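You operate a simulated robot arm through the tools that you are given. There is no shell and no other tool. Be economical: measure what you need, move in short steps, check, and stop when the job is done.

The job below is to be done with a simulated robot arm. You get a single attempt, and the scene is never put back.

JOB
Put things in order on the island top. At the end: the pepper mill stands on top of the black pack of mince; the blue melt pot from the island top stands on top of the yellow round cheese; the brown tea box stands where the bread roll stood; the bread roll from the island top stands where the blue melt pot stood; the beige small tin from the island top stands where the pepper mill stood; whatever was shut is shut again. Leave all else as you found it, and nothing knocked over.

It is judged by the outcome, as a careful person would: the job done as asked, and still so three seconds after it is handed in. It fails if anything else is knocked over, pushed out of place, dropped, spilled or broken.

ROBOT AND FRAMES
A 6-joint arm with a two-finger parallel gripper, fixed in place. Base frame: the origin is at the foot of the arm, x ahead of it, y to its left, z up; the work surface is at about z = 0.92. Readings come in m, degrees, newtons and seconds.
With the tool pointing down near the work surface it reaches from about 0.36 to 0.76 m from the base axis. Its first joint turns from -66.0 to 66.0 degrees. Payload 2.45 kg.
The tool frame sits at the grasp point between the pads (the TCP): z along the fingers, y along the line on which they close. The tips reach 0.024 m beyond it. Largest opening 0.068 m; finger width 0.017, thickness 0.01; the body of the gripper, 0.04 by 0.07 m, starts 0.041 m behind the TCP.
Orientation is that of the tool frame in the base frame, as a unit quaternion [x, y, z, w]. With the fingers straight down and closing along the base's y, the tool's x points along the base's -x, its y along +y and its z along -z.

CONTROLS
- The arm moves only by the tool play_rows. Its argument "plan" is a list of rows, each a list of 7 numbers: the shift along the base's x, y, z in units of 150 mm (1.0 is 150 mm), then the turn, a rotation vector about the base's x, y, z in units of 120 degrees (1.0 is 120 degrees), then the gripper command, from -1 (fully open) to 1 (shut), values between in proportion. In form: [[tx, ty, tz, rx, ry, rz, gripper], ...]. A call has 1 to 20 rows; each row is the pose to reach, as a shift and turn from the pose commanded when the call began. A call with a number of a shift or a turn outside -1 to 1 is refused whole. A row lasts 0.2 s, in which the tool goes at most 0.05 m and 8.6 degrees; a call with a longer step from one row to the next is refused whole, and so is a gripper value outside its range. Where a pose cannot be reached the arm comes as near as it can. A force on the tool above 40 N (or 10 N above the force at the start of the call, whichever is more), or a blocked arm, ends the call early, and 0.2 s more pass. Each finger travels about 0.108 m/s and halts on what it meets, pressing with about 37 N; the grip force reading is that of the motor and also rises with nothing between the fingers. The clock runs only during rows and for 0.2 s after the last one: add rows that repeat a pose to give the fingers time. The reply holds the time, the measured pose of the TCP, the force on the tool along the base axes, the opening and the grip force, in the units named above and with some noise.
- Cameras (640 x 400 px; columns grow to the right, rows downward): "scene" is fixed at [0.17, 0.4143, 1.465]; the picture's right is [-0.74, -0.67, 0.00], its down [-0.38, 0.42, -0.83] and it looks along [0.56, -0.61, -0.56] (base axes); focal length 316 px, centre (320, 200). "wrist" rides on the gripper at [0.084, 0.011, -0.075] in the tool frame; the picture's right is [-0.13, 0.99, 0.00], its down [-0.60, -0.08, -0.79] and it looks along [-0.79, -0.10, 0.61] (tool axes); focal length 251 px, centre (320, 200). There is no depth. A picture from a camera that has moved, and an enlarged one, comes with that camera's place and axes in the base frame and with its lens.
- capture(camera): a new picture of that camera. It takes no simulated time.
- close_up(camera, box): a new picture of the part [left, top, right, bottom] of that camera's present view, enlarged. It takes no simulated time.
- sign_off(): hands the job in; it is judged then, once.

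Work in short steps. Places have to be worked out from the pictures, the camera data and where the tool is seen: move nearer, look again, correct. Check each grasp and each placing, and mend what went wrong. You have 120 turns and 76 pictures in all, those below and enlarged ones among them. Open the gripper and draw the arm clear of the work before you hand the job in, unless the task says otherwise; then end with one line.

The tools are called by a JSON object that holds its "fn" and its "kwargs". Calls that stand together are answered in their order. play_rows: Moves the arm, as the interface text tells. Its arguments: {"type":"object","properties":{"plan":{"type":"array","items":{"type":"array","items":{"type":"number"}}}},"required":["plan"]} The other tools are called the same way: capture (camera) takes a picture; close_up (camera, box) takes an enlarged picture of a part of a camera's view; sign_off () hands the job in.

At the start:

```text
t: 0.0
position: [0.4976, -0.0633, 1.2443]
ee_rot: [0.0, 1.0, 0.0, 0.0]
ft_force: [0.0, 0.2, 0.1]
grip_width: 0.068
grip_force: 0.1
```

scene: 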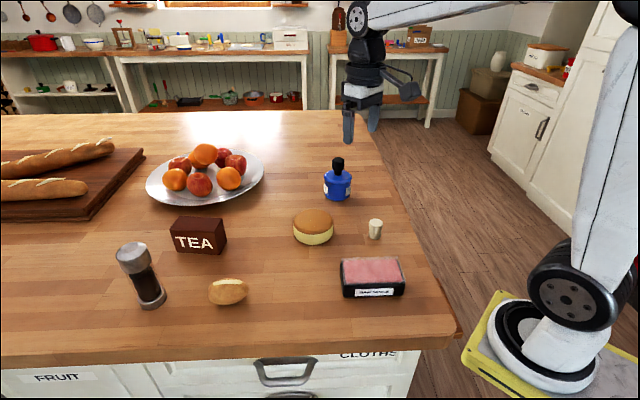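
wrist: 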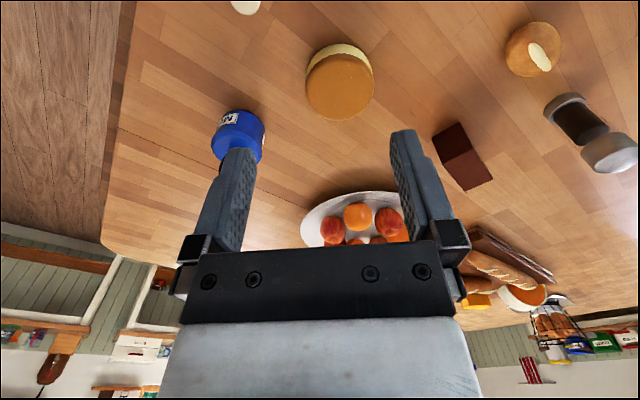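

I'll take enlarged pictures of the objects on the island to place them more accurately.

{"fn": "close_up", "kwargs": {"camera": "scene", "box": [100, 200, 260, 320]}}

{"fn": "close_up", "kwargs": {"camera": "scene", "box": [270, 150, 430, 310]}}

```text
3.33 times, centred on (180, 260) of scene
camera zoom: at [0.17, 0.4143, 1.465], right [-0.74, -0.67, 0.0], down [-0.38, 0.42, -0.83], along [0.56, -0.61, -0.56], focal length 1052 px, centre (787, 0)
```

zoom: 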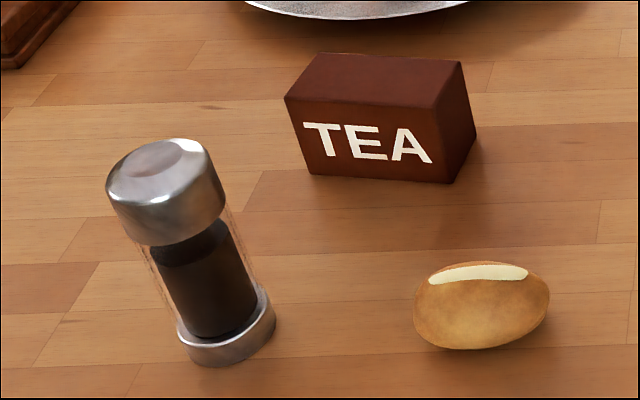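

```text
2.50 times, centred on (350, 230) of scene
camera zoom: at [0.17, 0.4143, 1.465], right [-0.74, -0.67, 0.0], down [-0.38, 0.42, -0.83], along [0.56, -0.61, -0.56], focal length 789 px, centre (245, 125)
```

zoom: 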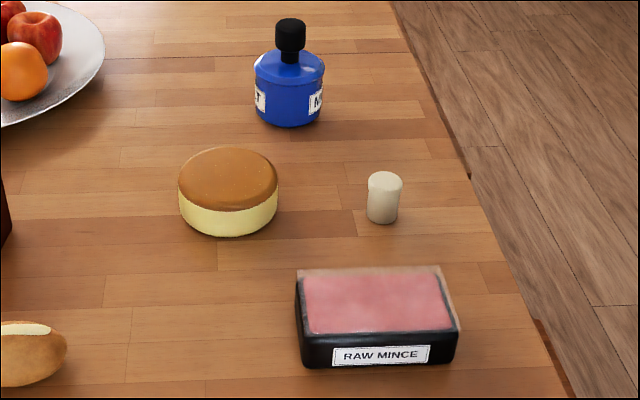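

From the pictures I put the objects at about: pot (0.70,-0.245, knob top z≈1.04), cheese (0.62,-0.05), bread (0.603,0.225), tea (0.79,0.175), mill (0.713,0.335), tin (0.493,-0.151) and mince (0.41,-0.014). I'll start with the pot, since its knob looks like the only part narrow enough to grasp, and move most of the way above it.

{"fn": "play_rows", "kwargs": {"plan": [[0.225, -0.2, -0.1, 0, 0, 0, -1], [0.45, -0.4, -0.2, 0, 0, 0, -1], [0.675, -0.6, -0.3, 0, 0, 0, -1], [0.8, -0.8, -0.4, 0, 0, 0, -1], [0.8, -0.8, -0.4, 0, 0, 0, -1]]}}

{"fn": "capture", "kwargs": {"camera": "wrist"}}

```text
t: 1.2
position: [0.6179, -0.1825, 1.182]
ee_rot: [0.001, 1.0, 0.0, 0.0]
ft_force: [-0.2, 0.4, -0.1]
grip_width: 0.068
grip_force: 0.0
```

```text
71 pictures are left
camera wrist: at [0.5351, -0.1726, 1.2566], right [0.13, 0.99, 0.0], down [0.6, -0.08, 0.79], along [0.79, -0.1, -0.61], focal length 251 px, centre (320, 200)
```

wrist: 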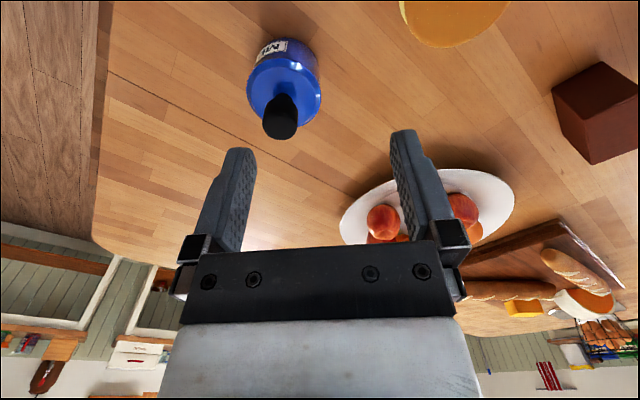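

Combining the two views puts the knob at about (0.686,-0.233), with its top near z 1.04. I'll move above it and look from both cameras.

{"fn": "play_rows", "kwargs": {"plan": [[0.23, -0.17, -0.1, 0, 0, 0, -1], [0.456, -0.333, -0.25, 0, 0, 0, -1], [0.456, -0.333, -0.5, 0, 0, 0, -1], [0.456, -0.333, -0.5, 0, 0, 0, -1]]}}

{"fn": "capture", "kwargs": {"camera": "wrist"}}

{"fn": "close_up", "kwargs": {"camera": "scene", "box": [270, 110, 430, 210]}}

```text
t: 2.2
position: [0.6888, -0.2329, 1.108]
ee_rot: [0.0, 1.0, 0.0, 0.0]
ft_force: [0.2, 1.3, -0.4]
grip_width: 0.0679
grip_force: 0.0
```

```text
70 pictures are left
camera wrist: at [0.6055, -0.2232, 1.1835], right [0.13, 0.99, 0.0], down [0.6, -0.08, 0.79], along [0.79, -0.1, -0.61], focal length 251 px, centre (320, 200)
```

wrist: 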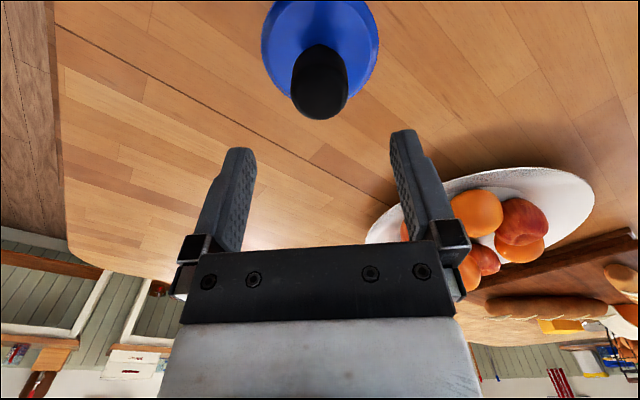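

```text
4.00 times, centred on (350, 160) of scene
camera zoom: at [0.17, 0.4143, 1.465], right [-0.74, -0.67, 0.0], down [-0.38, 0.42, -0.83], along [0.56, -0.61, -0.56], focal length 1262 px, centre (200, 360)
```

zoom: 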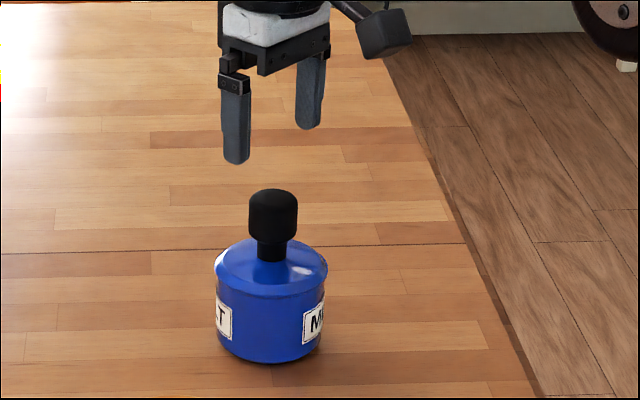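

The knob at about (0.685,-0.232, top z≈1.043) is lined up between the fingers. I'll descend to z≈1.025 and close on it.

{"fn": "play_rows", "kwargs": {"plan": [[0, 0, -0.2, 0, 0, 0, -1], [0, 0, -0.4, 0, 0, 0, -1], [0, 0, -0.56, 0, 0, 0, -1], [0, 0, -0.56, 0, 0, 0, -1], [0, 0, -0.56, 0, 0, 0, 0], [0, 0, -0.56, 0, 0, 0, 1], [0, 0, -0.56, 0, 0, 0, 1], [0, 0, -0.56, 0, 0, 0, 1]]}}

{"fn": "close_up", "kwargs": {"camera": "scene", "box": [270, 110, 430, 210]}}

```text
t: 4.0
position: [0.6874, -0.2337, 1.0257]
ee_rot: [0.0, 1.0, 0.0, 0.0]
ft_force: [-0.1, -0.4, 0.5]
grip_width: 0.0354
grip_force: 36.6
```

```text
4.00 times, centred on (350, 160) of scene
camera zoom: at [0.17, 0.4142, 1.465], right [-0.74, -0.67, 0.0], down [-0.38, 0.42, -0.83], along [0.56, -0.61, -0.56], focal length 1262 px, centre (200, 360)
```

zoom: 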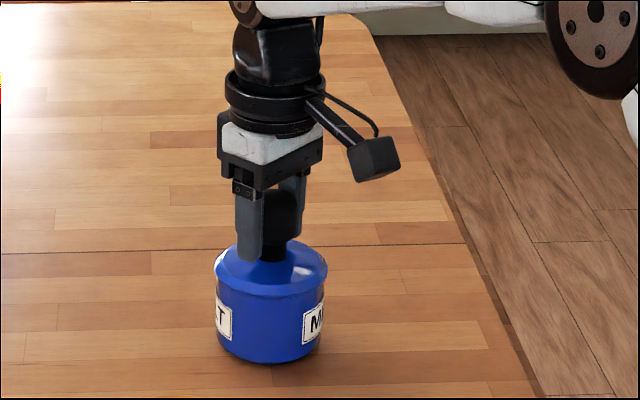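

The fingers hold the knob at 0.035 m. I'll lift 2 cm and check that the whole pot comes up.

{"fn": "play_rows", "kwargs": {"plan": [[0, 0, 0.07, 0, 0, 0, 1], [0, 0, 0.14, 0, 0, 0, 1], [0, 0, 0.14, 0, 0, 0, 1]]}}

{"fn": "close_up", "kwargs": {"camera": "scene", "box": [270, 110, 430, 210]}}

```text
t: 4.8
position: [0.6862, -0.2326, 1.0459]
ee_rot: [0.0, 1.0, 0.0, 0.0]
ft_force: [-0.7, -0.5, -2.8]
grip_width: 0.0352
grip_force: 37.2
```

```text
4.00 times, centred on (350, 160) of scene
camera zoom: at [0.17, 0.4142, 1.465], right [-0.74, -0.67, 0.0], down [-0.38, 0.42, -0.83], along [0.56, -0.61, -0.56], focal length 1262 px, centre (200, 360)
```

zoom: 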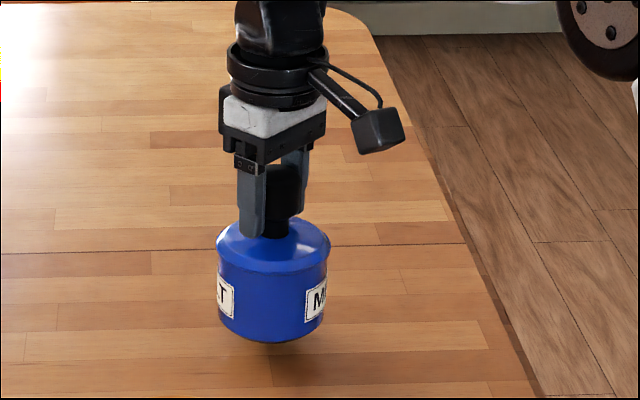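

The whole pot lifts as one piece. Its original spot is (0.686,-0.233), and the cheese triangulates to about (0.617,-0.047) with its top near 0.957. I'll raise the pot and carry it over there.

{"fn": "play_rows", "kwargs": {"plan": [[0, 0, 0.21, 0, 0, 0, 1], [0, 0, 0.43, 0, 0, 0, 1], [-0.1, 0.2, 0.43, 0, 0, 0, 1], [-0.2, 0.4, 0.43, 0, 0, 0, 1], [-0.3, 0.6, 0.43, 0, 0, 0, 1], [-0.4, 0.8, 0.43, 0, 0, 0, 1], [-0.46, 1.0, 0.43, 0, 0, 0, 1], [-0.46, 1.0, 0.43, 0, 0, 0, 1]]}}

{"fn": "play_rows", "kwargs": {"plan": [[0, 0.12, 0, 0, 0, 0, 1], [0, 0.24, 0, 0, 0, 0, 1], [0, 0.24, 0, 0, 0, 0, 1]]}}

{"fn": "close_up", "kwargs": {"camera": "scene", "box": [240, 140, 400, 260]}}

{"fn": "capture", "kwargs": {"camera": "wrist"}}

```text
t: 6.6
position: [0.6168, -0.0839, 1.1099]
ee_rot: [0.001, 1.0, 0.0, 0.0]
ft_force: [0.7, 0.3, -3.1]
grip_width: 0.0351
grip_force: 37.3
```

```text
t: 7.4
position: [0.6177, -0.0471, 1.1091]
ee_rot: [0.0, 1.0, 0.0, 0.0]
ft_force: [0.0, -0.7, -2.2]
grip_width: 0.0353
grip_force: 37.1
```

```text
3.33 times, centred on (320, 200) of scene
camera zoom: at [0.17, 0.4143, 1.465], right [-0.74, -0.67, 0.0], down [-0.38, 0.42, -0.83], along [0.56, -0.61, -0.56], focal length 1052 px, centre (320, 200)
```

zoom: 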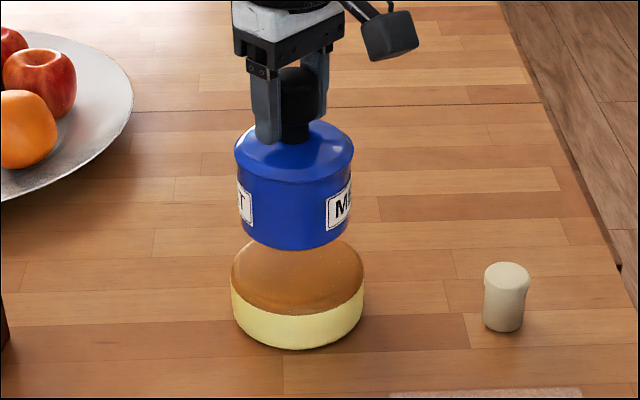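

```text
65 pictures are left
camera wrist: at [0.5344, -0.038, 1.1845], right [0.13, 0.99, 0.0], down [0.6, -0.08, 0.79], along [0.79, -0.1, -0.61], focal length 251 px, centre (320, 200)
```

wrist: 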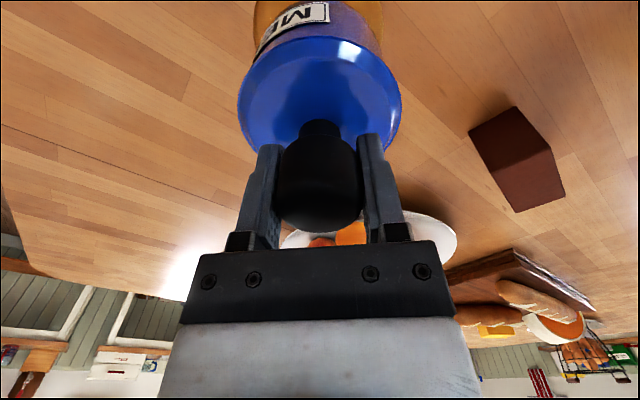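

The pot hovers over the cheese, aligned to within about 2–3 mm. I'll lower it gently toward contact, expected at TCP z≈1.062, and read the force.

{"fn": "play_rows", "kwargs": {"plan": [[-0.01, 0, -0.15, 0, 0, 0, 1], [-0.01, 0, -0.25, 0, 0, 0, 1], [-0.01, 0, -0.29, 0, 0, 0, 1], [-0.01, 0, -0.31, 0, 0, 0, 1], [-0.01, 0, -0.31, 0, 0, 0, 1]]}}

{"fn": "close_up", "kwargs": {"camera": "scene", "box": [240, 140, 400, 260]}}

```text
t: 8.4
position: [0.617, -0.0477, 1.0718]
ee_rot: [0.0, 1.0, 0.0, 0.005]
ft_force: [-1.4, 0.7, 4.2]
grip_width: 0.0353
grip_force: 36.9
stopped in row 4: the force on the tool passed its limit (the readings are from after the stop); the commanded pose is now the measured one
```

```text
3.33 times, centred on (320, 200) of scene
camera zoom: at [0.1698, 0.4143, 1.465], right [-0.74, -0.67, 0.0], down [-0.38, 0.42, -0.83], along [0.56, -0.61, -0.56], focal length 1052 px, centre (320, 200)
```

zoom: 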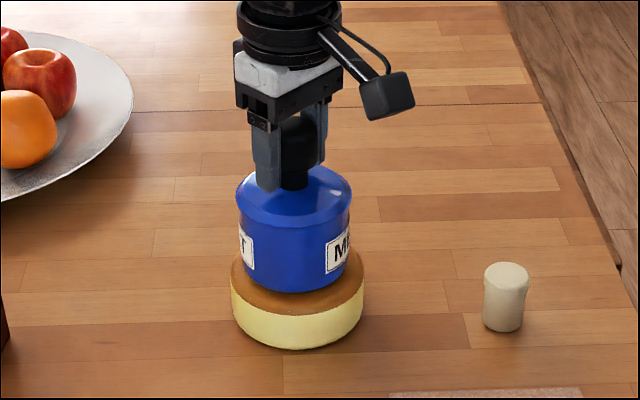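

Contact came at z≈1.07. In the image the pot sits about 5 mm too far back on the cheese, so I'll lift slightly, shift (-6, +2) mm and lower again.

{"fn": "play_rows", "kwargs": {"plan": [[0, 0, 0.05, 0, 0, 0, 1], [-0.04, 0.013, 0.05, 0, 0, 0, 1], [-0.04, 0.013, 0.02, 0, 0, 0, 1], [-0.04, 0.013, 0.0, 0, 0, 0, 1], [-0.04, 0.013, -0.01, 0, 0, 0, 1], [-0.04, 0.013, -0.01, 0, 0, 0, 1]]}}

{"fn": "close_up", "kwargs": {"camera": "scene", "box": [260, 160, 360, 240]}}

```text
t: 9.8
position: [0.6127, -0.0453, 1.0706]
ee_rot: [0.0, 1.0, 0.0, 0.006]
ft_force: [-9.6, 1.8, 27.6]
grip_width: 0.0356
grip_force: 37.0
```

```text
5.00 times, centred on (310, 200) of scene
camera zoom: at [0.1691, 0.4143, 1.4651], right [-0.74, -0.67, 0.0], down [-0.38, 0.42, -0.83], along [0.56, -0.61, -0.56], focal length 1578 px, centre (370, 200)
```

zoom: 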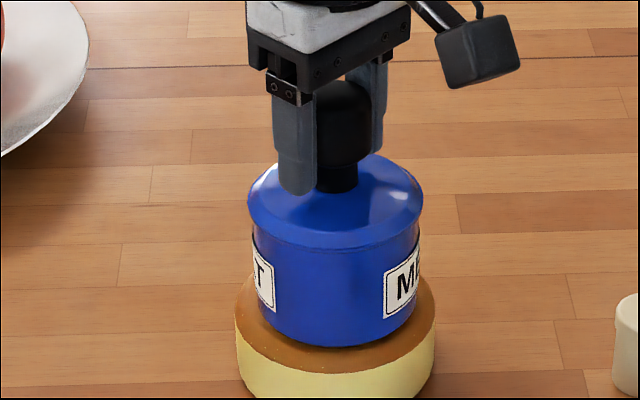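

The pot is seated on the cheese and well centred. I'll ease off the pressure, open the gripper and rise clear.

{"fn": "play_rows", "kwargs": {"plan": [[0, 0, 0.012, 0, 0, 0, 1], [0, 0, 0.012, 0, 0, 0, 0], [0, 0, 0.012, 0, 0, 0, -1], [0, 0, 0.012, 0, 0, 0, -1], [0, 0, 0.1, 0, 0, 0, -1], [0, 0, 0.3, 0, 0, 0, -1], [0, 0, 0.6, 0, 0, 0, -1], [0, 0, 0.8, 0, 0, 0, -1], [0, 0, 0.8, 0, 0, 0, -1]]}}

{"fn": "capture", "kwargs": {"camera": "scene"}}

{"fn": "capture", "kwargs": {"camera": "wrist"}}

```text
t: 11.8
position: [0.6111, -0.0477, 1.188]
ee_rot: [0.0, 1.0, 0.0, 0.004]
ft_force: [0.3, 0.4, 0.1]
grip_width: 0.0683
grip_force: 0.0
```

```text
62 pictures are left
```

scene: 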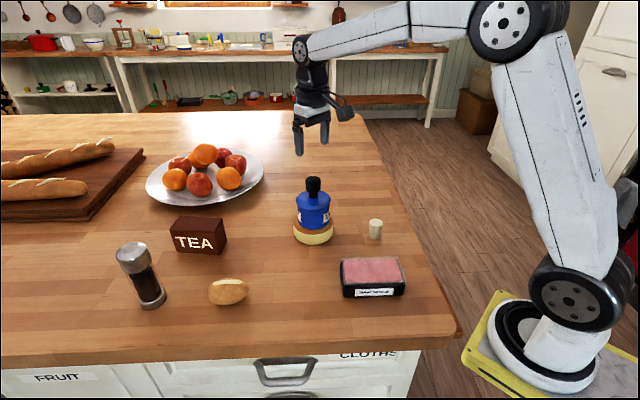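

```text
61 pictures are left
camera wrist: at [0.5276, -0.0369, 1.2618], right [0.13, 0.99, 0.0], down [0.6, -0.08, 0.8], along [0.79, -0.1, -0.6], focal length 251 px, centre (320, 200)
```

wrist: 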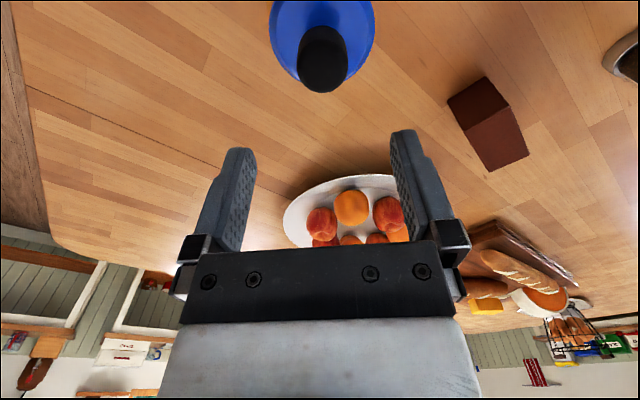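

The pot stands on the cheese and the rest is unchanged. Next is the bread roll, so I'll move to a viewing pose just behind it.

{"fn": "play_rows", "kwargs": {"plan": [[-0.1, 0.25, 0, 0, 0, 0, -1], [-0.2, 0.5, 0, 0, 0, 0, -1], [-0.3, 0.75, 0, 0, 0, 0, -1], [-0.4, 1.0, 0, 0, 0, 0, -1]]}}

{"fn": "play_rows", "kwargs": {"plan": [[-0.06, 0.25, 0, 0, 0, 0, -1], [-0.13, 0.5, 0, 0, 0, 0, -1], [-0.17, 0.77, 0, 0, 0, 0, -1], [-0.17, 0.77, 0, 0, 0, 0, -1]]}}

{"fn": "capture", "kwargs": {"camera": "wrist"}}

```text
t: 12.8
position: [0.5527, 0.1046, 1.1883]
ee_rot: [0.001, 1.0, -0.001, 0.004]
ft_force: [-0.3, 0.5, -0.4]
grip_width: 0.068
grip_force: 0.1
```

```text
t: 13.8
position: [0.5245, 0.2204, 1.1888]
ee_rot: [0.0, 1.0, -0.001, 0.003]
ft_force: [0.3, 0.5, -0.3]
grip_width: 0.0681
grip_force: 0.1
```

```text
60 pictures are left
camera wrist: at [0.441, 0.2307, 1.2636], right [0.13, 0.99, 0.0], down [0.6, -0.08, 0.8], along [0.79, -0.1, -0.6], focal length 251 px, centre (320, 200)
```

wrist: 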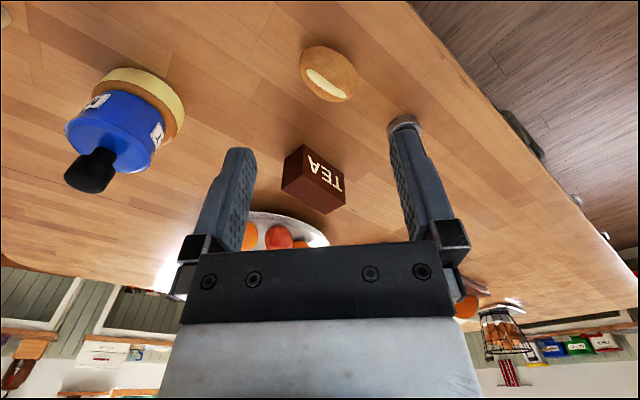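

The bread is at about (0.601,0.223), with its long axis about 52° from x. I'll turn the gripper 52° so it closes across the short side, and move above it.

{"fn": "play_rows", "kwargs": {"plan": [[0.1, 0, 0, 0, 0, 0.065, -1], [0.2, 0, 0, 0, 0, 0.13, -1], [0.3, 0.02, -0.1, 0, 0, 0.195, -1], [0.4, 0.02, -0.2, 0, 0, 0.26, -1], [0.503, 0.02, -0.3, 0, 0, 0.325, -1], [0.503, 0.02, -0.4, 0, 0, 0.39, -1], [0.503, 0.02, -0.5, 0, 0, 0.433, -1], [0.503, 0.02, -0.6, 0, 0, 0.433, -1], [0.503, 0.02, -0.6, 0, 0, 0.433, -1]]}}

{"fn": "capture", "kwargs": {"camera": "wrist"}}

{"fn": "close_up", "kwargs": {"camera": "scene", "box": [160, 190, 320, 310]}}

```text
t: 15.8
position: [0.6011, 0.2215, 1.0983]
ee_rot: [-0.439, 0.899, 0.002, 0.005]
ft_force: [0.6, -0.1, 0.6]
grip_width: 0.0678
grip_force: 0.1
```

```text
59 pictures are left
camera wrist: at [0.5413, 0.1617, 1.1723], right [-0.7, 0.71, 0.0], down [0.43, 0.42, 0.8], along [0.57, 0.56, -0.6], focal length 251 px, centre (320, 200)
```

wrist: 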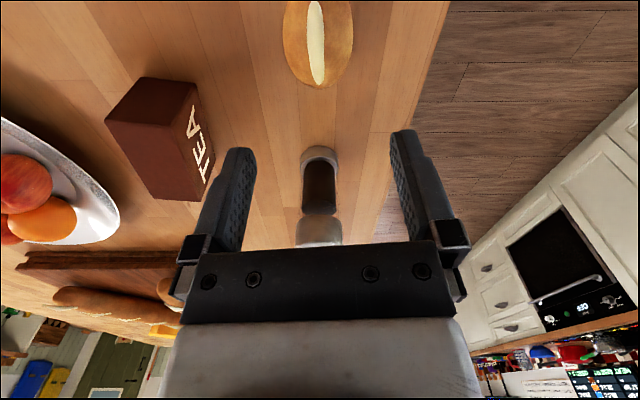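

```text
3.33 times, centred on (240, 250) of scene
camera zoom: at [0.17, 0.4143, 1.465], right [-0.74, -0.67, 0.0], down [-0.38, 0.42, -0.83], along [0.56, -0.61, -0.56], focal length 1052 px, centre (587, 33)
```

zoom: 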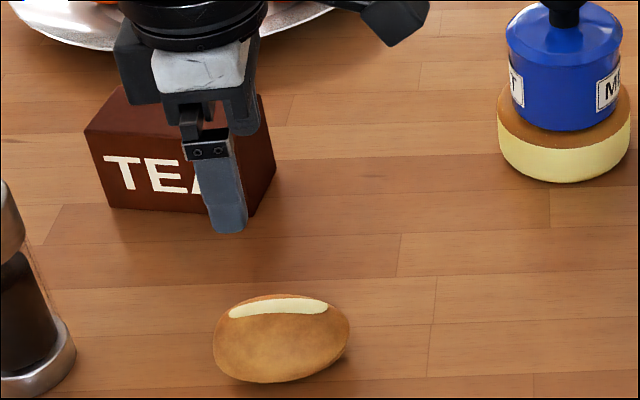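

The bread is centred between the fingers with its long axis in line. I'll descend to z 0.95 and grip.

{"fn": "play_rows", "kwargs": {"plan": [[0, 0, -0.25, 0, 0, 0, -1], [0, 0, -0.5, 0, 0, 0, -1], [0, 0, -0.75, 0, 0, 0, -1], [0, 0, -0.9, 0, 0, 0, -1], [0, 0, -0.99, 0, 0, 0, -1], [0, 0, -0.99, 0, 0, 0, -1], [0, 0, -0.99, 0, 0, 0, 0], [0, 0, -0.99, 0, 0, 0, 1], [0, 0, -0.99, 0, 0, 0, 1]]}}

{"fn": "close_up", "kwargs": {"camera": "scene", "box": [160, 190, 320, 310]}}

```text
t: 17.8
position: [0.6023, 0.2223, 0.949]
ee_rot: [-0.438, 0.899, 0.001, 0.003]
ft_force: [1.1, 0.6, 1.0]
grip_width: 0.0552
grip_force: 36.7
```

```text
3.33 times, centred on (240, 250) of scene
camera zoom: at [0.17, 0.4143, 1.465], right [-0.74, -0.67, 0.0], down [-0.38, 0.42, -0.83], along [0.56, -0.61, -0.56], focal length 1052 px, centre (587, 33)
```

zoom: 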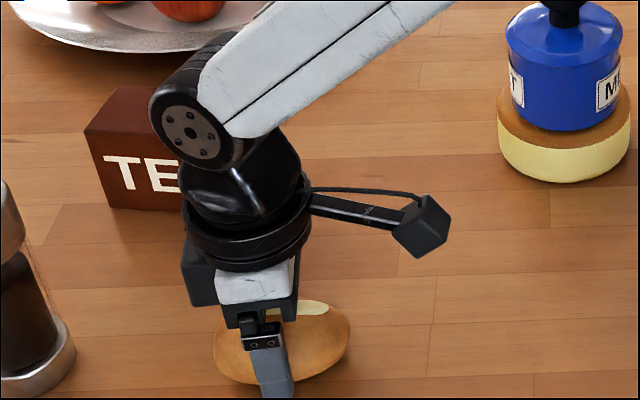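

The bread is gripped at 0.055 m. I'll lift it to about z 1.20, clear of the pot's knob at 1.09, then travel toward the pot's old spot while turning back.

{"fn": "play_rows", "kwargs": {"plan": [[0, 0, 0.2, 0, 0, 0, 1], [0, 0, 0.5, 0, 0, 0, 1], [0, 0, 0.8, 0, 0, 0, 1], [0, 0, 1.0, 0, 0, 0, 1], [0, 0, 1.0, 0, 0, 0, 1]]}}

{"fn": "play_rows", "kwargs": {"plan": [[0, 0, 0.2, 0, 0, 0, 1], [0, 0, 0.5, 0, 0, 0, 1], [0, 0, 0.7, 0, 0, 0, 1], [0, -0.25, 0.7, 0, 0, -0.065, 1], [0, -0.5, 0.7, 0, 0, -0.13, 1], [0, -0.75, 0.7, 0, 0, -0.195, 1], [0, -1.0, 0.7, 0, 0, -0.26, 1]]}}

{"fn": "play_rows", "kwargs": {"plan": [[0, -0.25, 0, 0, 0, -0.06, 1], [0, -0.5, 0, 0, 0, -0.12, 1], [0, -0.75, 0, 0, 0, -0.173, 1], [0, -1.0, 0, 0, 0, -0.173, 1]]}}

{"fn": "play_rows", "kwargs": {"plan": [[0.1, -0.25, 0, 0, 0, 0, 1], [0.25, -0.5, 0, 0, 0, 0, 1], [0.4, -0.75, 0, 0, 0, 0, 1], [0.5, -1.0, 0, 0, 0, 0, 1], [0.56, -1.0, 0, 0, 0, 0, 1], [0.56, -1.0, 0, 0, 0, 0, 1]]}}

{"fn": "capture", "kwargs": {"camera": "scene"}}

```text
t: 19.0
position: [0.6019, 0.2225, 1.101]
ee_rot: [-0.437, 0.899, 0.002, 0.003]
ft_force: [0.0, -0.3, -1.2]
grip_width: 0.0554
grip_force: 37.4
```

```text
t: 20.6
position: [0.6011, 0.0714, 1.206]
ee_rot: [-0.179, 0.984, 0.001, 0.004]
ft_force: [-0.2, 0.3, -0.8]
grip_width: 0.0551
grip_force: 36.8
```

```text
t: 21.6
position: [0.5999, -0.0776, 1.2069]
ee_rot: [0.001, 1.0, 0.0, 0.003]
ft_force: [0.7, -0.6, -1.0]
grip_width: 0.0547
grip_force: 37.2
```

```text
t: 23.0
position: [0.6861, -0.228, 1.2049]
ee_rot: [0.0, 1.0, 0.0, 0.003]
ft_force: [-0.2, -1.2, -0.5]
grip_width: 0.0549
grip_force: 36.9
```

```text
56 pictures are left
```

scene: 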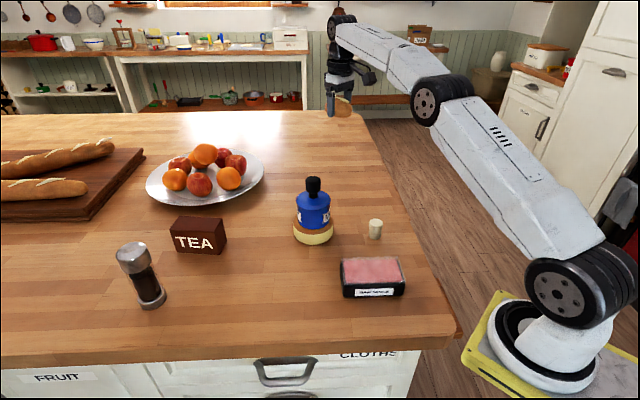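

All fine. I'll lower the bread at (0.686,-0.233) in two stages.

{"fn": "play_rows", "kwargs": {"plan": [[0.007, -0.037, -0.25, 0, 0, 0, 1], [0.007, -0.037, -0.5, 0, 0, 0, 1], [0.007, -0.037, -0.75, 0, 0, 0, 1], [0.007, -0.037, -1.0, 0, 0, 0, 1], [0.007, -0.037, -1.0, 0, 0, 0, 1]]}}

{"fn": "play_rows", "kwargs": {"plan": [[0, 0, -0.2, 0, 0, 0, 1], [0, 0, -0.4, 0, 0, 0, 1], [0, 0, -0.55, 0, 0, 0, 1], [0, 0, -0.63, 0, 0, 0, 1], [0, 0, -0.66, 0, 0, 0, 1], [0, 0, -0.68, 0, 0, 0, 1], [0, 0, -0.68, 0, 0, 0, 1]]}}

{"fn": "close_up", "kwargs": {"camera": "scene", "box": [270, 110, 430, 210]}}

```text
t: 24.2
position: [0.6882, -0.2329, 1.0545]
ee_rot: [-0.001, 1.0, 0.0, 0.005]
ft_force: [-0.3, 0.3, 0.2]
grip_width: 0.0549
grip_force: 37.0
```

```text
t: 25.8
position: [0.6864, -0.2322, 0.9525]
ee_rot: [0.0, 1.0, 0.001, 0.003]
ft_force: [-0.3, 0.4, 0.0]
grip_width: 0.0546
grip_force: 36.8
```

```text
4.00 times, centred on (350, 160) of scene
camera zoom: at [0.17, 0.4143, 1.465], right [-0.74, -0.67, 0.0], down [-0.38, 0.42, -0.83], along [0.56, -0.61, -0.56], focal length 1262 px, centre (200, 360)
```

zoom: 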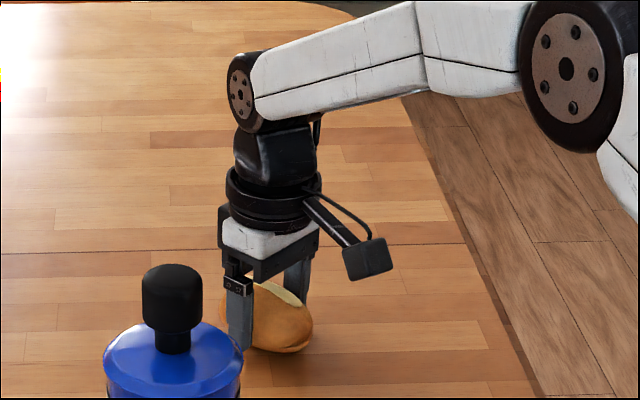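

The bread is at the surface, to within a couple of mm. I'll lower 2 mm more, release and rise.

{"fn": "play_rows", "kwargs": {"plan": [[0, 0, -0.015, 0, 0, 0, 1], [0, 0, -0.02, 0, 0, 0, 1], [0, 0, -0.02, 0, 0, 0, 0.2], [0, 0, -0.02, 0, 0, 0, -0.4], [0, 0, -0.02, 0, 0, 0, -1], [0, 0, -0.02, 0, 0, 0, -1], [0, 0, 0.2, 0, 0, 0, -1], [0, 0, 0.5, 0, 0, 0, -1], [0, 0, 0.8, 0, 0, 0, -1], [0, 0, 1.0, 0, 0, 0, -1], [0, 0, 1.0, 0, 0, 0, -1]]}}

{"fn": "close_up", "kwargs": {"camera": "scene", "box": [270, 110, 430, 210]}}

```text
t: 28.2
position: [0.6858, -0.2326, 1.1025]
ee_rot: [0.001, 1.0, -0.001, 0.004]
ft_force: [0.1, -0.1, 1.0]
grip_width: 0.0678
grip_force: 0.1
```

```text
4.00 times, centred on (350, 160) of scene
camera zoom: at [0.17, 0.4143, 1.465], right [-0.74, -0.67, 0.0], down [-0.38, 0.42, -0.83], along [0.56, -0.61, -0.56], focal length 1262 px, centre (200, 360)
```

zoom: 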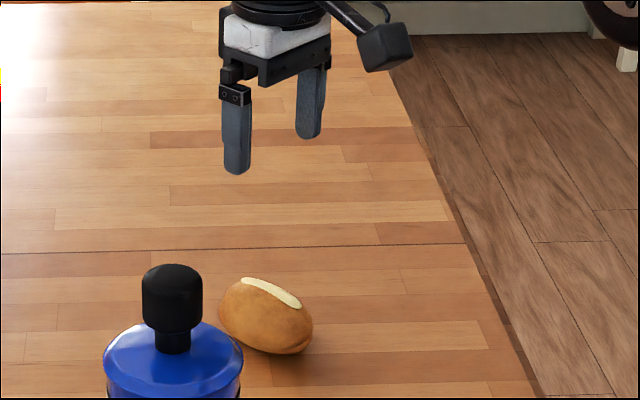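

The bread stands at the pot's old place. I'll rise and go to a viewing pose for the tea box.

{"fn": "play_rows", "kwargs": {"plan": [[0, 0, 0.33, 0, 0, 0, -1], [0, 0, 0.6, 0, 0, 0, -1], [0, 0.25, 0.67, 0, 0, 0, -1], [0, 0.5, 0.67, 0, 0, 0, -1], [0, 0.8, 0.67, 0, 0, 0, -1], [0, 1.0, 0.67, 0, 0, 0, -1]]}}

{"fn": "play_rows", "kwargs": {"plan": [[0, 0.33, 0, 0, 0, 0, -1], [0, 0.66, 0, 0, 0, 0, -1], [0, 1.0, 0, 0, 0, 0, -1]]}}

{"fn": "play_rows", "kwargs": {"plan": [[0, 0.33, 0, 0, 0, 0, -1], [0, 0.6, 0, 0, 0, 0, -1], [0, 0.6, 0, 0, 0, 0, -1]]}}

{"fn": "capture", "kwargs": {"camera": "wrist"}}

```text
t: 29.6
position: [0.6863, -0.0827, 1.2045]
ee_rot: [0.0, 1.0, 0.0, 0.004]
ft_force: [0.0, -0.3, -1.1]
grip_width: 0.0676
grip_force: 0.1
```

```text
refused: row 3 steps farther than a row can; nothing moved
```

```text
t: 30.4
position: [0.6854, 0.0078, 1.2039]
ee_rot: [0.0, 1.0, 0.0, 0.003]
ft_force: [0.1, 0.0, 1.6]
grip_width: 0.068
grip_force: 0.1
```

```text
53 pictures are left
camera wrist: at [0.6019, 0.0184, 1.277], right [0.13, 0.99, 0.0], down [0.6, -0.08, 0.8], along [0.79, -0.1, -0.6], focal length 251 px, centre (320, 200)
```

wrist: 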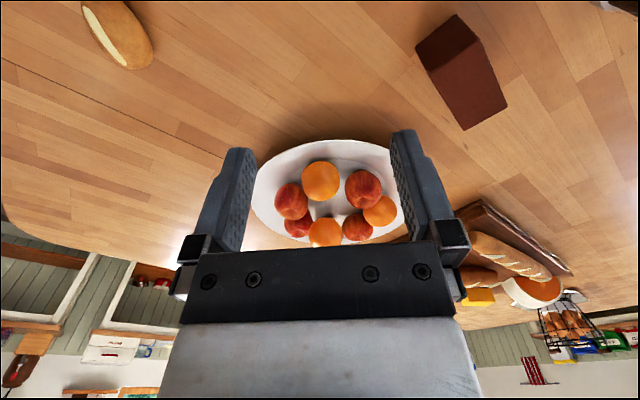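

The tea box triangulates to about (0.785,0.177), 0.105 × 0.055 × 0.07 m, with its long axis about 36° from x. It's beyond vertical reach, so I'll turn 36° and then tilt the fingers 25° outward along the long axis.

{"fn": "play_rows", "kwargs": {"plan": [[0, 0.2, 0, 0, 0, 0.065, -1], [0, 0.45, 0, 0, 0, 0.13, -1], [0, 0.7, 0, 0, 0, 0.195, -1], [0, 1.0, 0, 0, 0, 0.26, -1], [0, 1.0, 0, 0, 0, 0.3, -1], [0, 1.0, 0, 0, 0, 0.3, -1]]}}

{"fn": "play_rows", "kwargs": {"plan": [[0, 0, 0, 0.04, -0.055, 0, -1], [0.1, 0, 0, 0.08, -0.11, 0, -1], [0.25, 0.05, -0.1, 0.1225, -0.1685, 0, -1], [0.4, 0.12, -0.2, 0.1225, -0.1685, 0, -1], [0.4, 0.12, -0.2, 0.1225, -0.1685, 0, -1]]}}

{"fn": "capture", "kwargs": {"camera": "wrist"}}

{"fn": "capture", "kwargs": {"camera": "scene"}}

```text
t: 31.8
position: [0.6853, 0.1591, 1.2031]
ee_rot: [-0.31, 0.951, 0.001, 0.003]
ft_force: [0.3, -0.2, 0.4]
grip_width: 0.0682
grip_force: 0.1
```

```text
refused: row 3 steps farther than a row can; nothing moved
```

```text
52 pictures are left
camera wrist: at [0.6121, 0.117, 1.2771], right [-0.48, 0.88, 0.0], down [0.53, 0.29, 0.8], along [0.7, 0.38, -0.6], focal length 251 px, centre (320, 200)
```

wrist: 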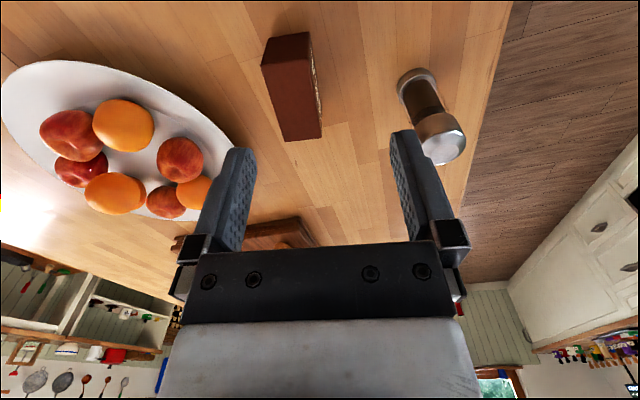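

```text
51 pictures are left
```

scene: 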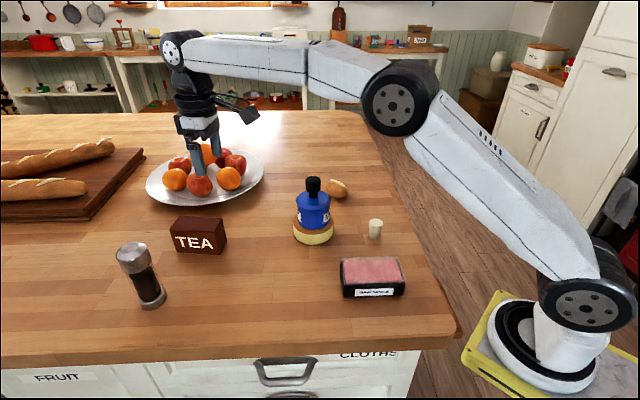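

The tilt steps were a touch too big, so the call was refused. This view confirms the box at about (0.785,0.178) and 36°; I'll redo it with smaller turns.

{"fn": "play_rows", "kwargs": {"plan": [[0, 0, 0, 0.031, -0.0425, 0, -1], [0.1, 0, 0, 0.062, -0.085, 0, -1], [0.25, 0.05, -0.1, 0.093, -0.1275, 0, -1], [0.4, 0.1, -0.2, 0.1225, -0.1685, 0, -1], [0.5, 0.127, -0.3, 0.1225, -0.1685, 0, -1], [0.5, 0.127, -0.3, 0.1225, -0.1685, 0, -1]]}}

{"fn": "capture", "kwargs": {"camera": "wrist"}}

{"fn": "capture", "kwargs": {"camera": "scene"}}

```text
t: 33.2
position: [0.7619, 0.1791, 1.1577]
ee_rot: [-0.302, 0.928, 0.068, 0.209]
ft_force: [-0.1, -0.3, 0.2]
grip_width: 0.0681
grip_force: 0.0
```

```text
50 pictures are left
camera wrist: at [0.669, 0.1229, 1.1889], right [-0.49, 0.87, 0.06], down [0.21, 0.06, 0.98], along [0.85, 0.49, -0.21], focal length 251 px, centre (320, 200)
```

wrist: 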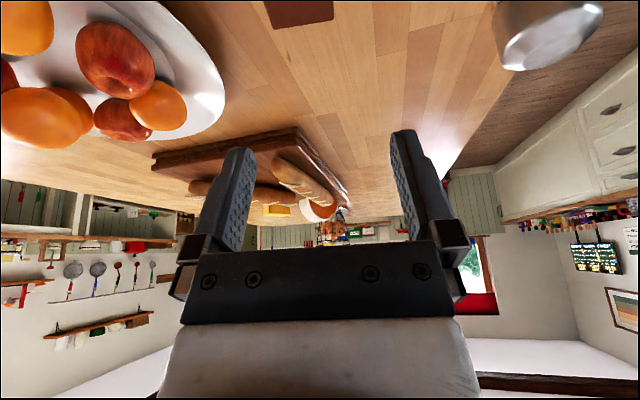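

```text
49 pictures are left
```

scene: 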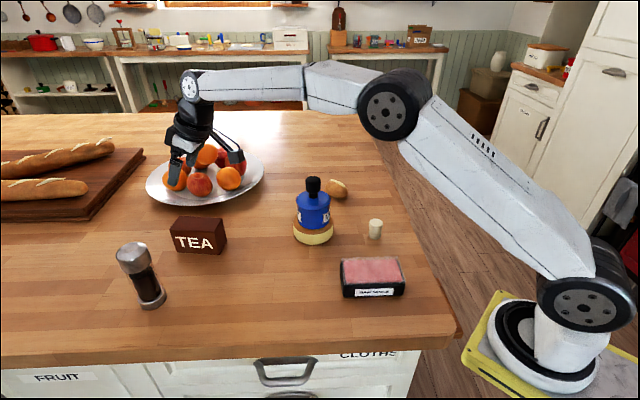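

The tilt is reached. I'll go to about 6 cm above the grasp height, over the box, and check the alignment.

{"fn": "play_rows", "kwargs": {"plan": [[0.1, 0, -0.2, 0, 0, 0, -1], [0.15, 0, -0.45, 0, 0, 0, -1], [0.15, 0, -0.7, 0, 0, 0, -1], [0.15, 0, -0.7, 0, 0, 0, -1]]}}

{"fn": "close_up", "kwargs": {"camera": "scene", "box": [120, 140, 280, 260]}}

{"fn": "capture", "kwargs": {"camera": "wrist"}}

```text
t: 34.2
position: [0.7841, 0.1763, 1.0544]
ee_rot: [-0.301, 0.927, 0.069, 0.21]
ft_force: [-0.2, 0.5, 0.7]
grip_width: 0.0681
grip_force: 0.2
```

```text
3.33 times, centred on (200, 200) of scene
camera zoom: at [0.17, 0.4143, 1.465], right [-0.74, -0.67, 0.0], down [-0.38, 0.42, -0.83], along [0.56, -0.61, -0.56], focal length 1052 px, centre (720, 200)
```

zoom: 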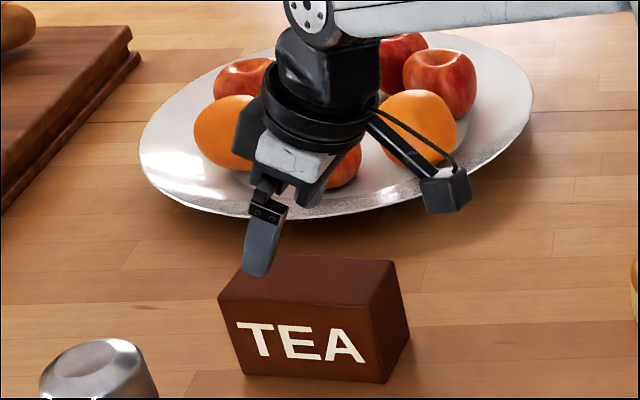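

```text
47 pictures are left
camera wrist: at [0.6914, 0.1215, 1.0842], right [-0.49, 0.87, 0.06], down [0.21, 0.06, 0.98], along [0.85, 0.49, -0.21], focal length 251 px, centre (320, 200)
```

wrist: 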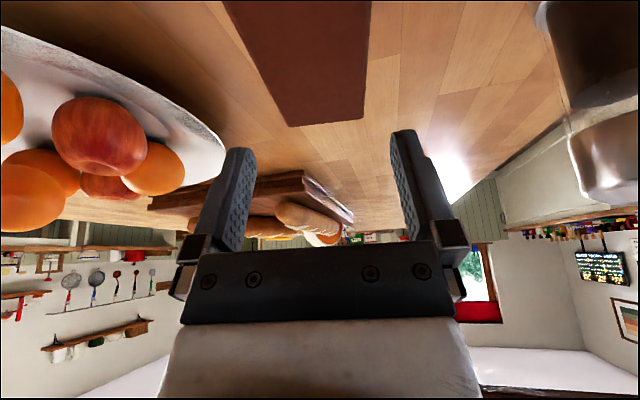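

The box is centred between the fingers, with no lateral offset and only 7 mm along its length. I'll descend to z≈0.972 and grip.

{"fn": "play_rows", "kwargs": {"plan": [[0.02, 0.01, -0.15, 0, 0, 0, -1], [0.02, 0.01, -0.3, 0, 0, 0, -1], [0.02, 0.01, -0.45, 0, 0, 0, -1], [0.02, 0.01, -0.545, 0, 0, 0, -1], [0.02, 0.01, -0.545, 0, 0, 0, -1], [0.02, 0.01, -0.545, 0, 0, 0, 0], [0.02, 0.01, -0.545, 0, 0, 0, 1], [0.02, 0.01, -0.545, 0, 0, 0, 1]]}}

{"fn": "close_up", "kwargs": {"camera": "scene", "box": [120, 140, 280, 260]}}

```text
t: 36.0
position: [0.7867, 0.1773, 0.9712]
ee_rot: [-0.302, 0.928, 0.068, 0.209]
ft_force: [-0.3, 0.2, -1.0]
grip_width: 0.055
grip_force: 37.1
```

```text
3.33 times, centred on (200, 200) of scene
camera zoom: at [0.17, 0.4143, 1.465], right [-0.74, -0.67, 0.0], down [-0.38, 0.42, -0.83], along [0.56, -0.61, -0.56], focal length 1052 px, centre (720, 200)
```

zoom: 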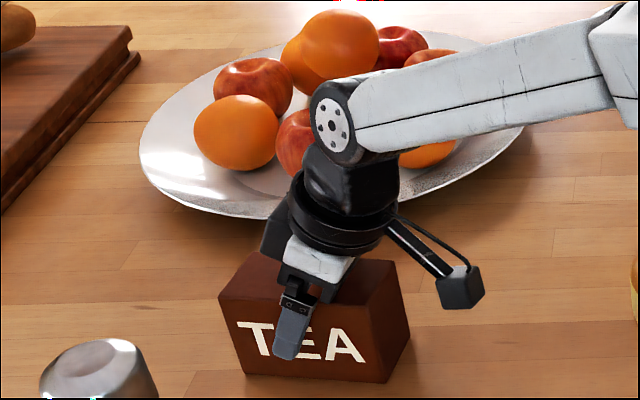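

The tea box is gripped at 0.055 m. I'll lift it 8 cm and carry it toward the bread's old place at (0.602,0.222).

{"fn": "play_rows", "kwargs": {"plan": [[0, 0, 0.15, 0, 0, 0, 1], [0, 0, 0.35, 0, 0, 0, 1], [0, 0, 0.53, 0, 0, 0, 1], [-0.25, 0.05, 0.53, 0, 0, 0, 1], [-0.5, 0.11, 0.53, 0, 0, 0, 1], [-0.75, 0.17, 0.53, 0, 0, 0, 1], [-1.0, 0.22, 0.53, 0, 0, 0, 1], [-1.0, 0.28, 0.53, 0, 0, 0, 1]]}}

{"fn": "play_rows", "kwargs": {"plan": [[-0.25, 0, 0, 0, 0, 0, 1], [-0.25, 0, 0, 0, 0, 0, 1]]}}

{"fn": "capture", "kwargs": {"camera": "scene"}}

```text
t: 37.8
position: [0.635, 0.2214, 1.0491]
ee_rot: [-0.302, 0.928, 0.067, 0.21]
ft_force: [-0.9, 0.5, -1.0]
grip_width: 0.0549
grip_force: 37.1
```

```text
t: 38.4
position: [0.5995, 0.2201, 1.0491]
ee_rot: [-0.303, 0.927, 0.068, 0.21]
ft_force: [-0.3, 0.0, -0.8]
grip_width: 0.0548
grip_force: 36.9
```

```text
45 pictures are left
```

scene: 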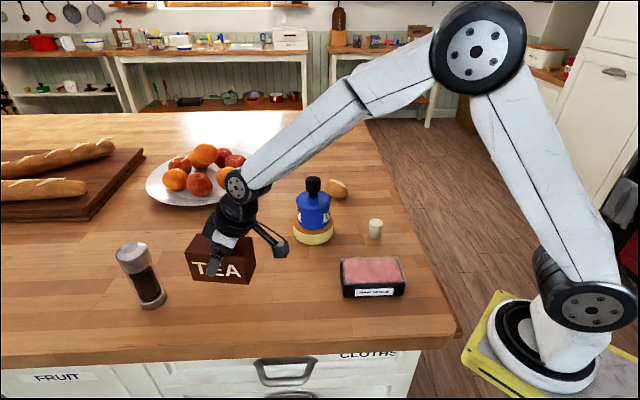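

The box is above the bread's place, so I'll lower it to just at the surface.

{"fn": "play_rows", "kwargs": {"plan": [[0, 0, -0.2, 0, 0, 0, 1], [0, 0, -0.4, 0, 0, 0, 1], [0, 0, -0.48, 0, 0, 0, 1], [0, 0, -0.515, 0, 0, 0, 1], [0, 0, -0.522, 0, 0, 0, 1], [0, 0, -0.522, 0, 0, 0, 1]]}}

{"fn": "close_up", "kwargs": {"camera": "scene", "box": [160, 200, 320, 320]}}

```text
t: 39.8
position: [0.5979, 0.2209, 0.974]
ee_rot: [-0.302, 0.928, 0.068, 0.21]
ft_force: [-0.6, -0.8, -1.1]
grip_width: 0.0545
grip_force: 36.6
```

```text
3.33 times, centred on (240, 260) of scene
camera zoom: at [0.17, 0.4143, 1.465], right [-0.74, -0.67, 0.0], down [-0.38, 0.42, -0.83], along [0.56, -0.61, -0.56], focal length 1052 px, centre (587, 0)
```

zoom: 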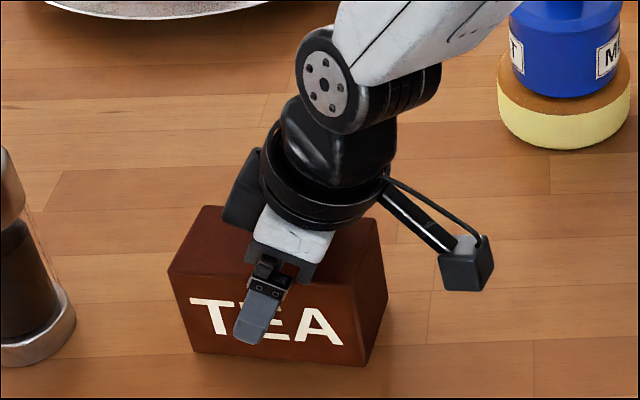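

It's within about 2 mm of the surface. I'll lower slightly more, release and rise.

{"fn": "play_rows", "kwargs": {"plan": [[0, 0, -0.01, 0, 0, 0, 1], [0, 0, -0.013, 0, 0, 0, 1], [0, 0, -0.013, 0, 0, 0, 0.4], [0, 0, -0.013, 0, 0, 0, -0.4], [0, 0, -0.013, 0, 0, 0, -1], [0, 0, -0.013, 0, 0, 0, -1], [0, 0, 0.2, 0, 0, 0, -1], [0, 0, 0.5, 0, 0, 0, -1], [0, 0, 0.8, 0, 0, 0, -1], [0, 0, 1.0, 0, 0, 0, -1], [0, 0, 1.0, 0, 0, 0, -1]]}}

{"fn": "capture", "kwargs": {"camera": "scene"}}

{"fn": "capture", "kwargs": {"camera": "wrist"}}

```text
t: 42.2
position: [0.599, 0.2209, 1.1233]
ee_rot: [-0.301, 0.928, 0.067, 0.21]
ft_force: [0.1, 1.1, 0.0]
grip_width: 0.0681
grip_force: 0.2
```

```text
43 pictures are left
```

scene: 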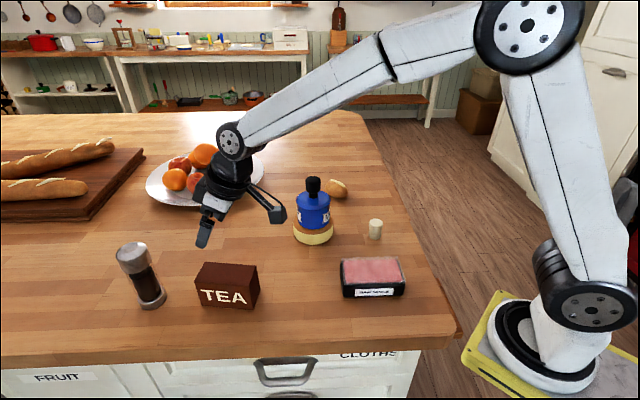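

```text
42 pictures are left
camera wrist: at [0.5064, 0.1645, 1.1538], right [-0.49, 0.87, 0.06], down [0.21, 0.06, 0.98], along [0.85, 0.49, -0.21], focal length 251 px, centre (320, 200)
```

wrist: 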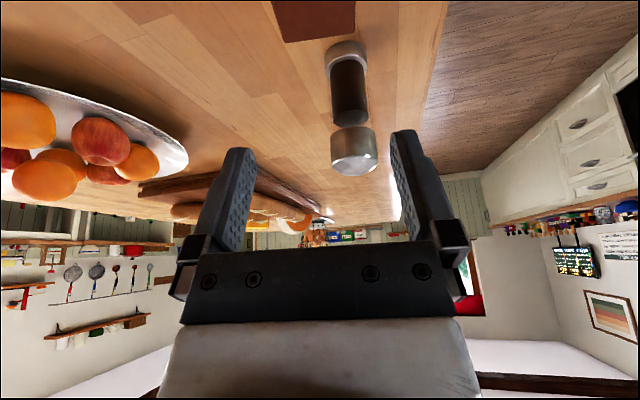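

The tea box stands where the bread was. Now the pepper mill, at about (0.711,0.331) with its top near 1.065. I'll reduce the tilt to 12° and view it from just behind.

{"fn": "play_rows", "kwargs": {"plan": [[0, 0, 0.1, -0.03, 0.043, 0, -1], [0.1, 0.1, 0.3, -0.0637, 0.0876, 0, -1], [0.1, 0.15, 0.4, -0.0637, 0.0876, 0, -1], [0.1, 0.15, 0.4, -0.0637, 0.0876, 0, -1]]}}

{"fn": "capture", "kwargs": {"camera": "wrist"}}

{"fn": "close_up", "kwargs": {"camera": "scene", "box": [100, 180, 260, 320]}}

```text
t: 43.2
position: [0.6148, 0.243, 1.1842]
ee_rot: [-0.308, 0.945, 0.033, 0.102]
ft_force: [-0.4, 0.0, 0.7]
grip_width: 0.0679
grip_force: 0.1
```

```text
41 pictures are left
camera wrist: at [0.5291, 0.1938, 1.2386], right [-0.48, 0.88, 0.03], down [0.39, 0.18, 0.9], along [0.79, 0.45, -0.43], focal length 251 px, centre (320, 200)
```

wrist: 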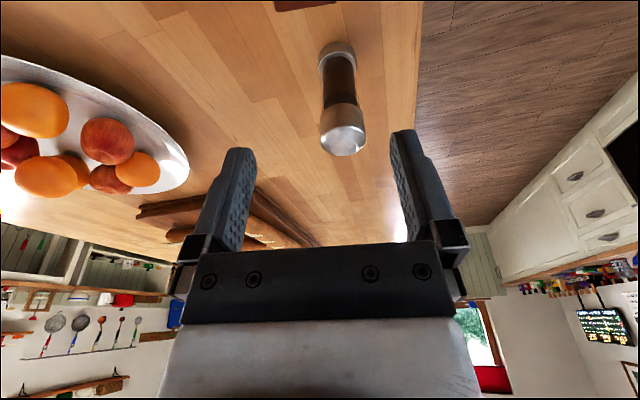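

```text
2.86 times, centred on (180, 250) of scene
camera zoom: at [0.17, 0.4143, 1.465], right [-0.74, -0.67, 0.0], down [-0.38, 0.42, -0.83], along [0.56, -0.61, -0.56], focal length 902 px, centre (720, 57)
```

zoom: 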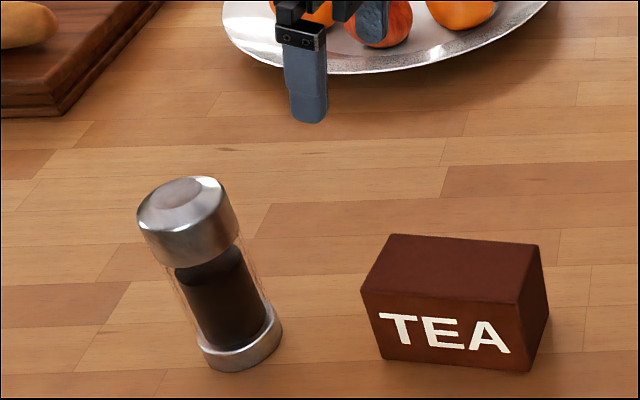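

Combined estimates put the mill at about (0.708,0.328). I'll move above it, with the tips still clear of its top, and look again.

{"fn": "play_rows", "kwargs": {"plan": [[0.2, 0.17, 0, 0, 0, 0, -1], [0.4, 0.35, 0, 0, 0, 0, -1], [0.55, 0.5, -0.1, 0, 0, 0, -1], [0.627, 0.563, -0.3, 0, 0, 0, -1], [0.627, 0.563, -0.3, 0, 0, 0, -1]]}}

{"fn": "capture", "kwargs": {"camera": "wrist"}}

{"fn": "close_up", "kwargs": {"camera": "scene", "box": [70, 180, 230, 320]}}

```text
t: 44.4
position: [0.7079, 0.3285, 1.1405]
ee_rot: [-0.307, 0.945, 0.034, 0.103]
ft_force: [0.4, 0.0, -0.3]
grip_width: 0.0679
grip_force: 0.1
```

```text
39 pictures are left
camera wrist: at [0.6236, 0.2779, 1.1945], right [-0.48, 0.88, 0.03], down [0.39, 0.18, 0.9], along [0.79, 0.45, -0.43], focal length 251 px, centre (320, 200)
```

wrist: 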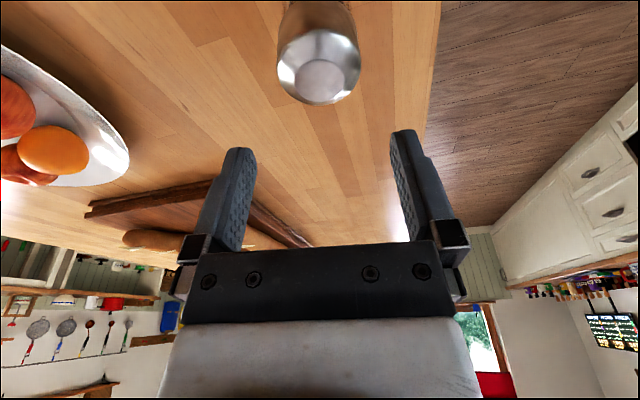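

```text
2.86 times, centred on (150, 250) of scene
camera zoom: at [0.17, 0.4143, 1.465], right [-0.74, -0.67, 0.0], down [-0.38, 0.42, -0.83], along [0.56, -0.61, -0.56], focal length 902 px, centre (806, 57)
```

zoom: 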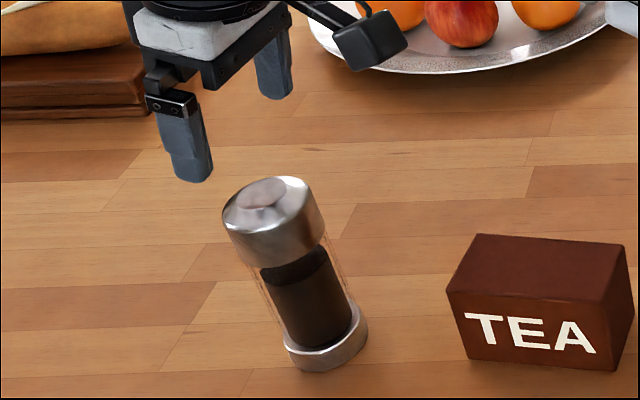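

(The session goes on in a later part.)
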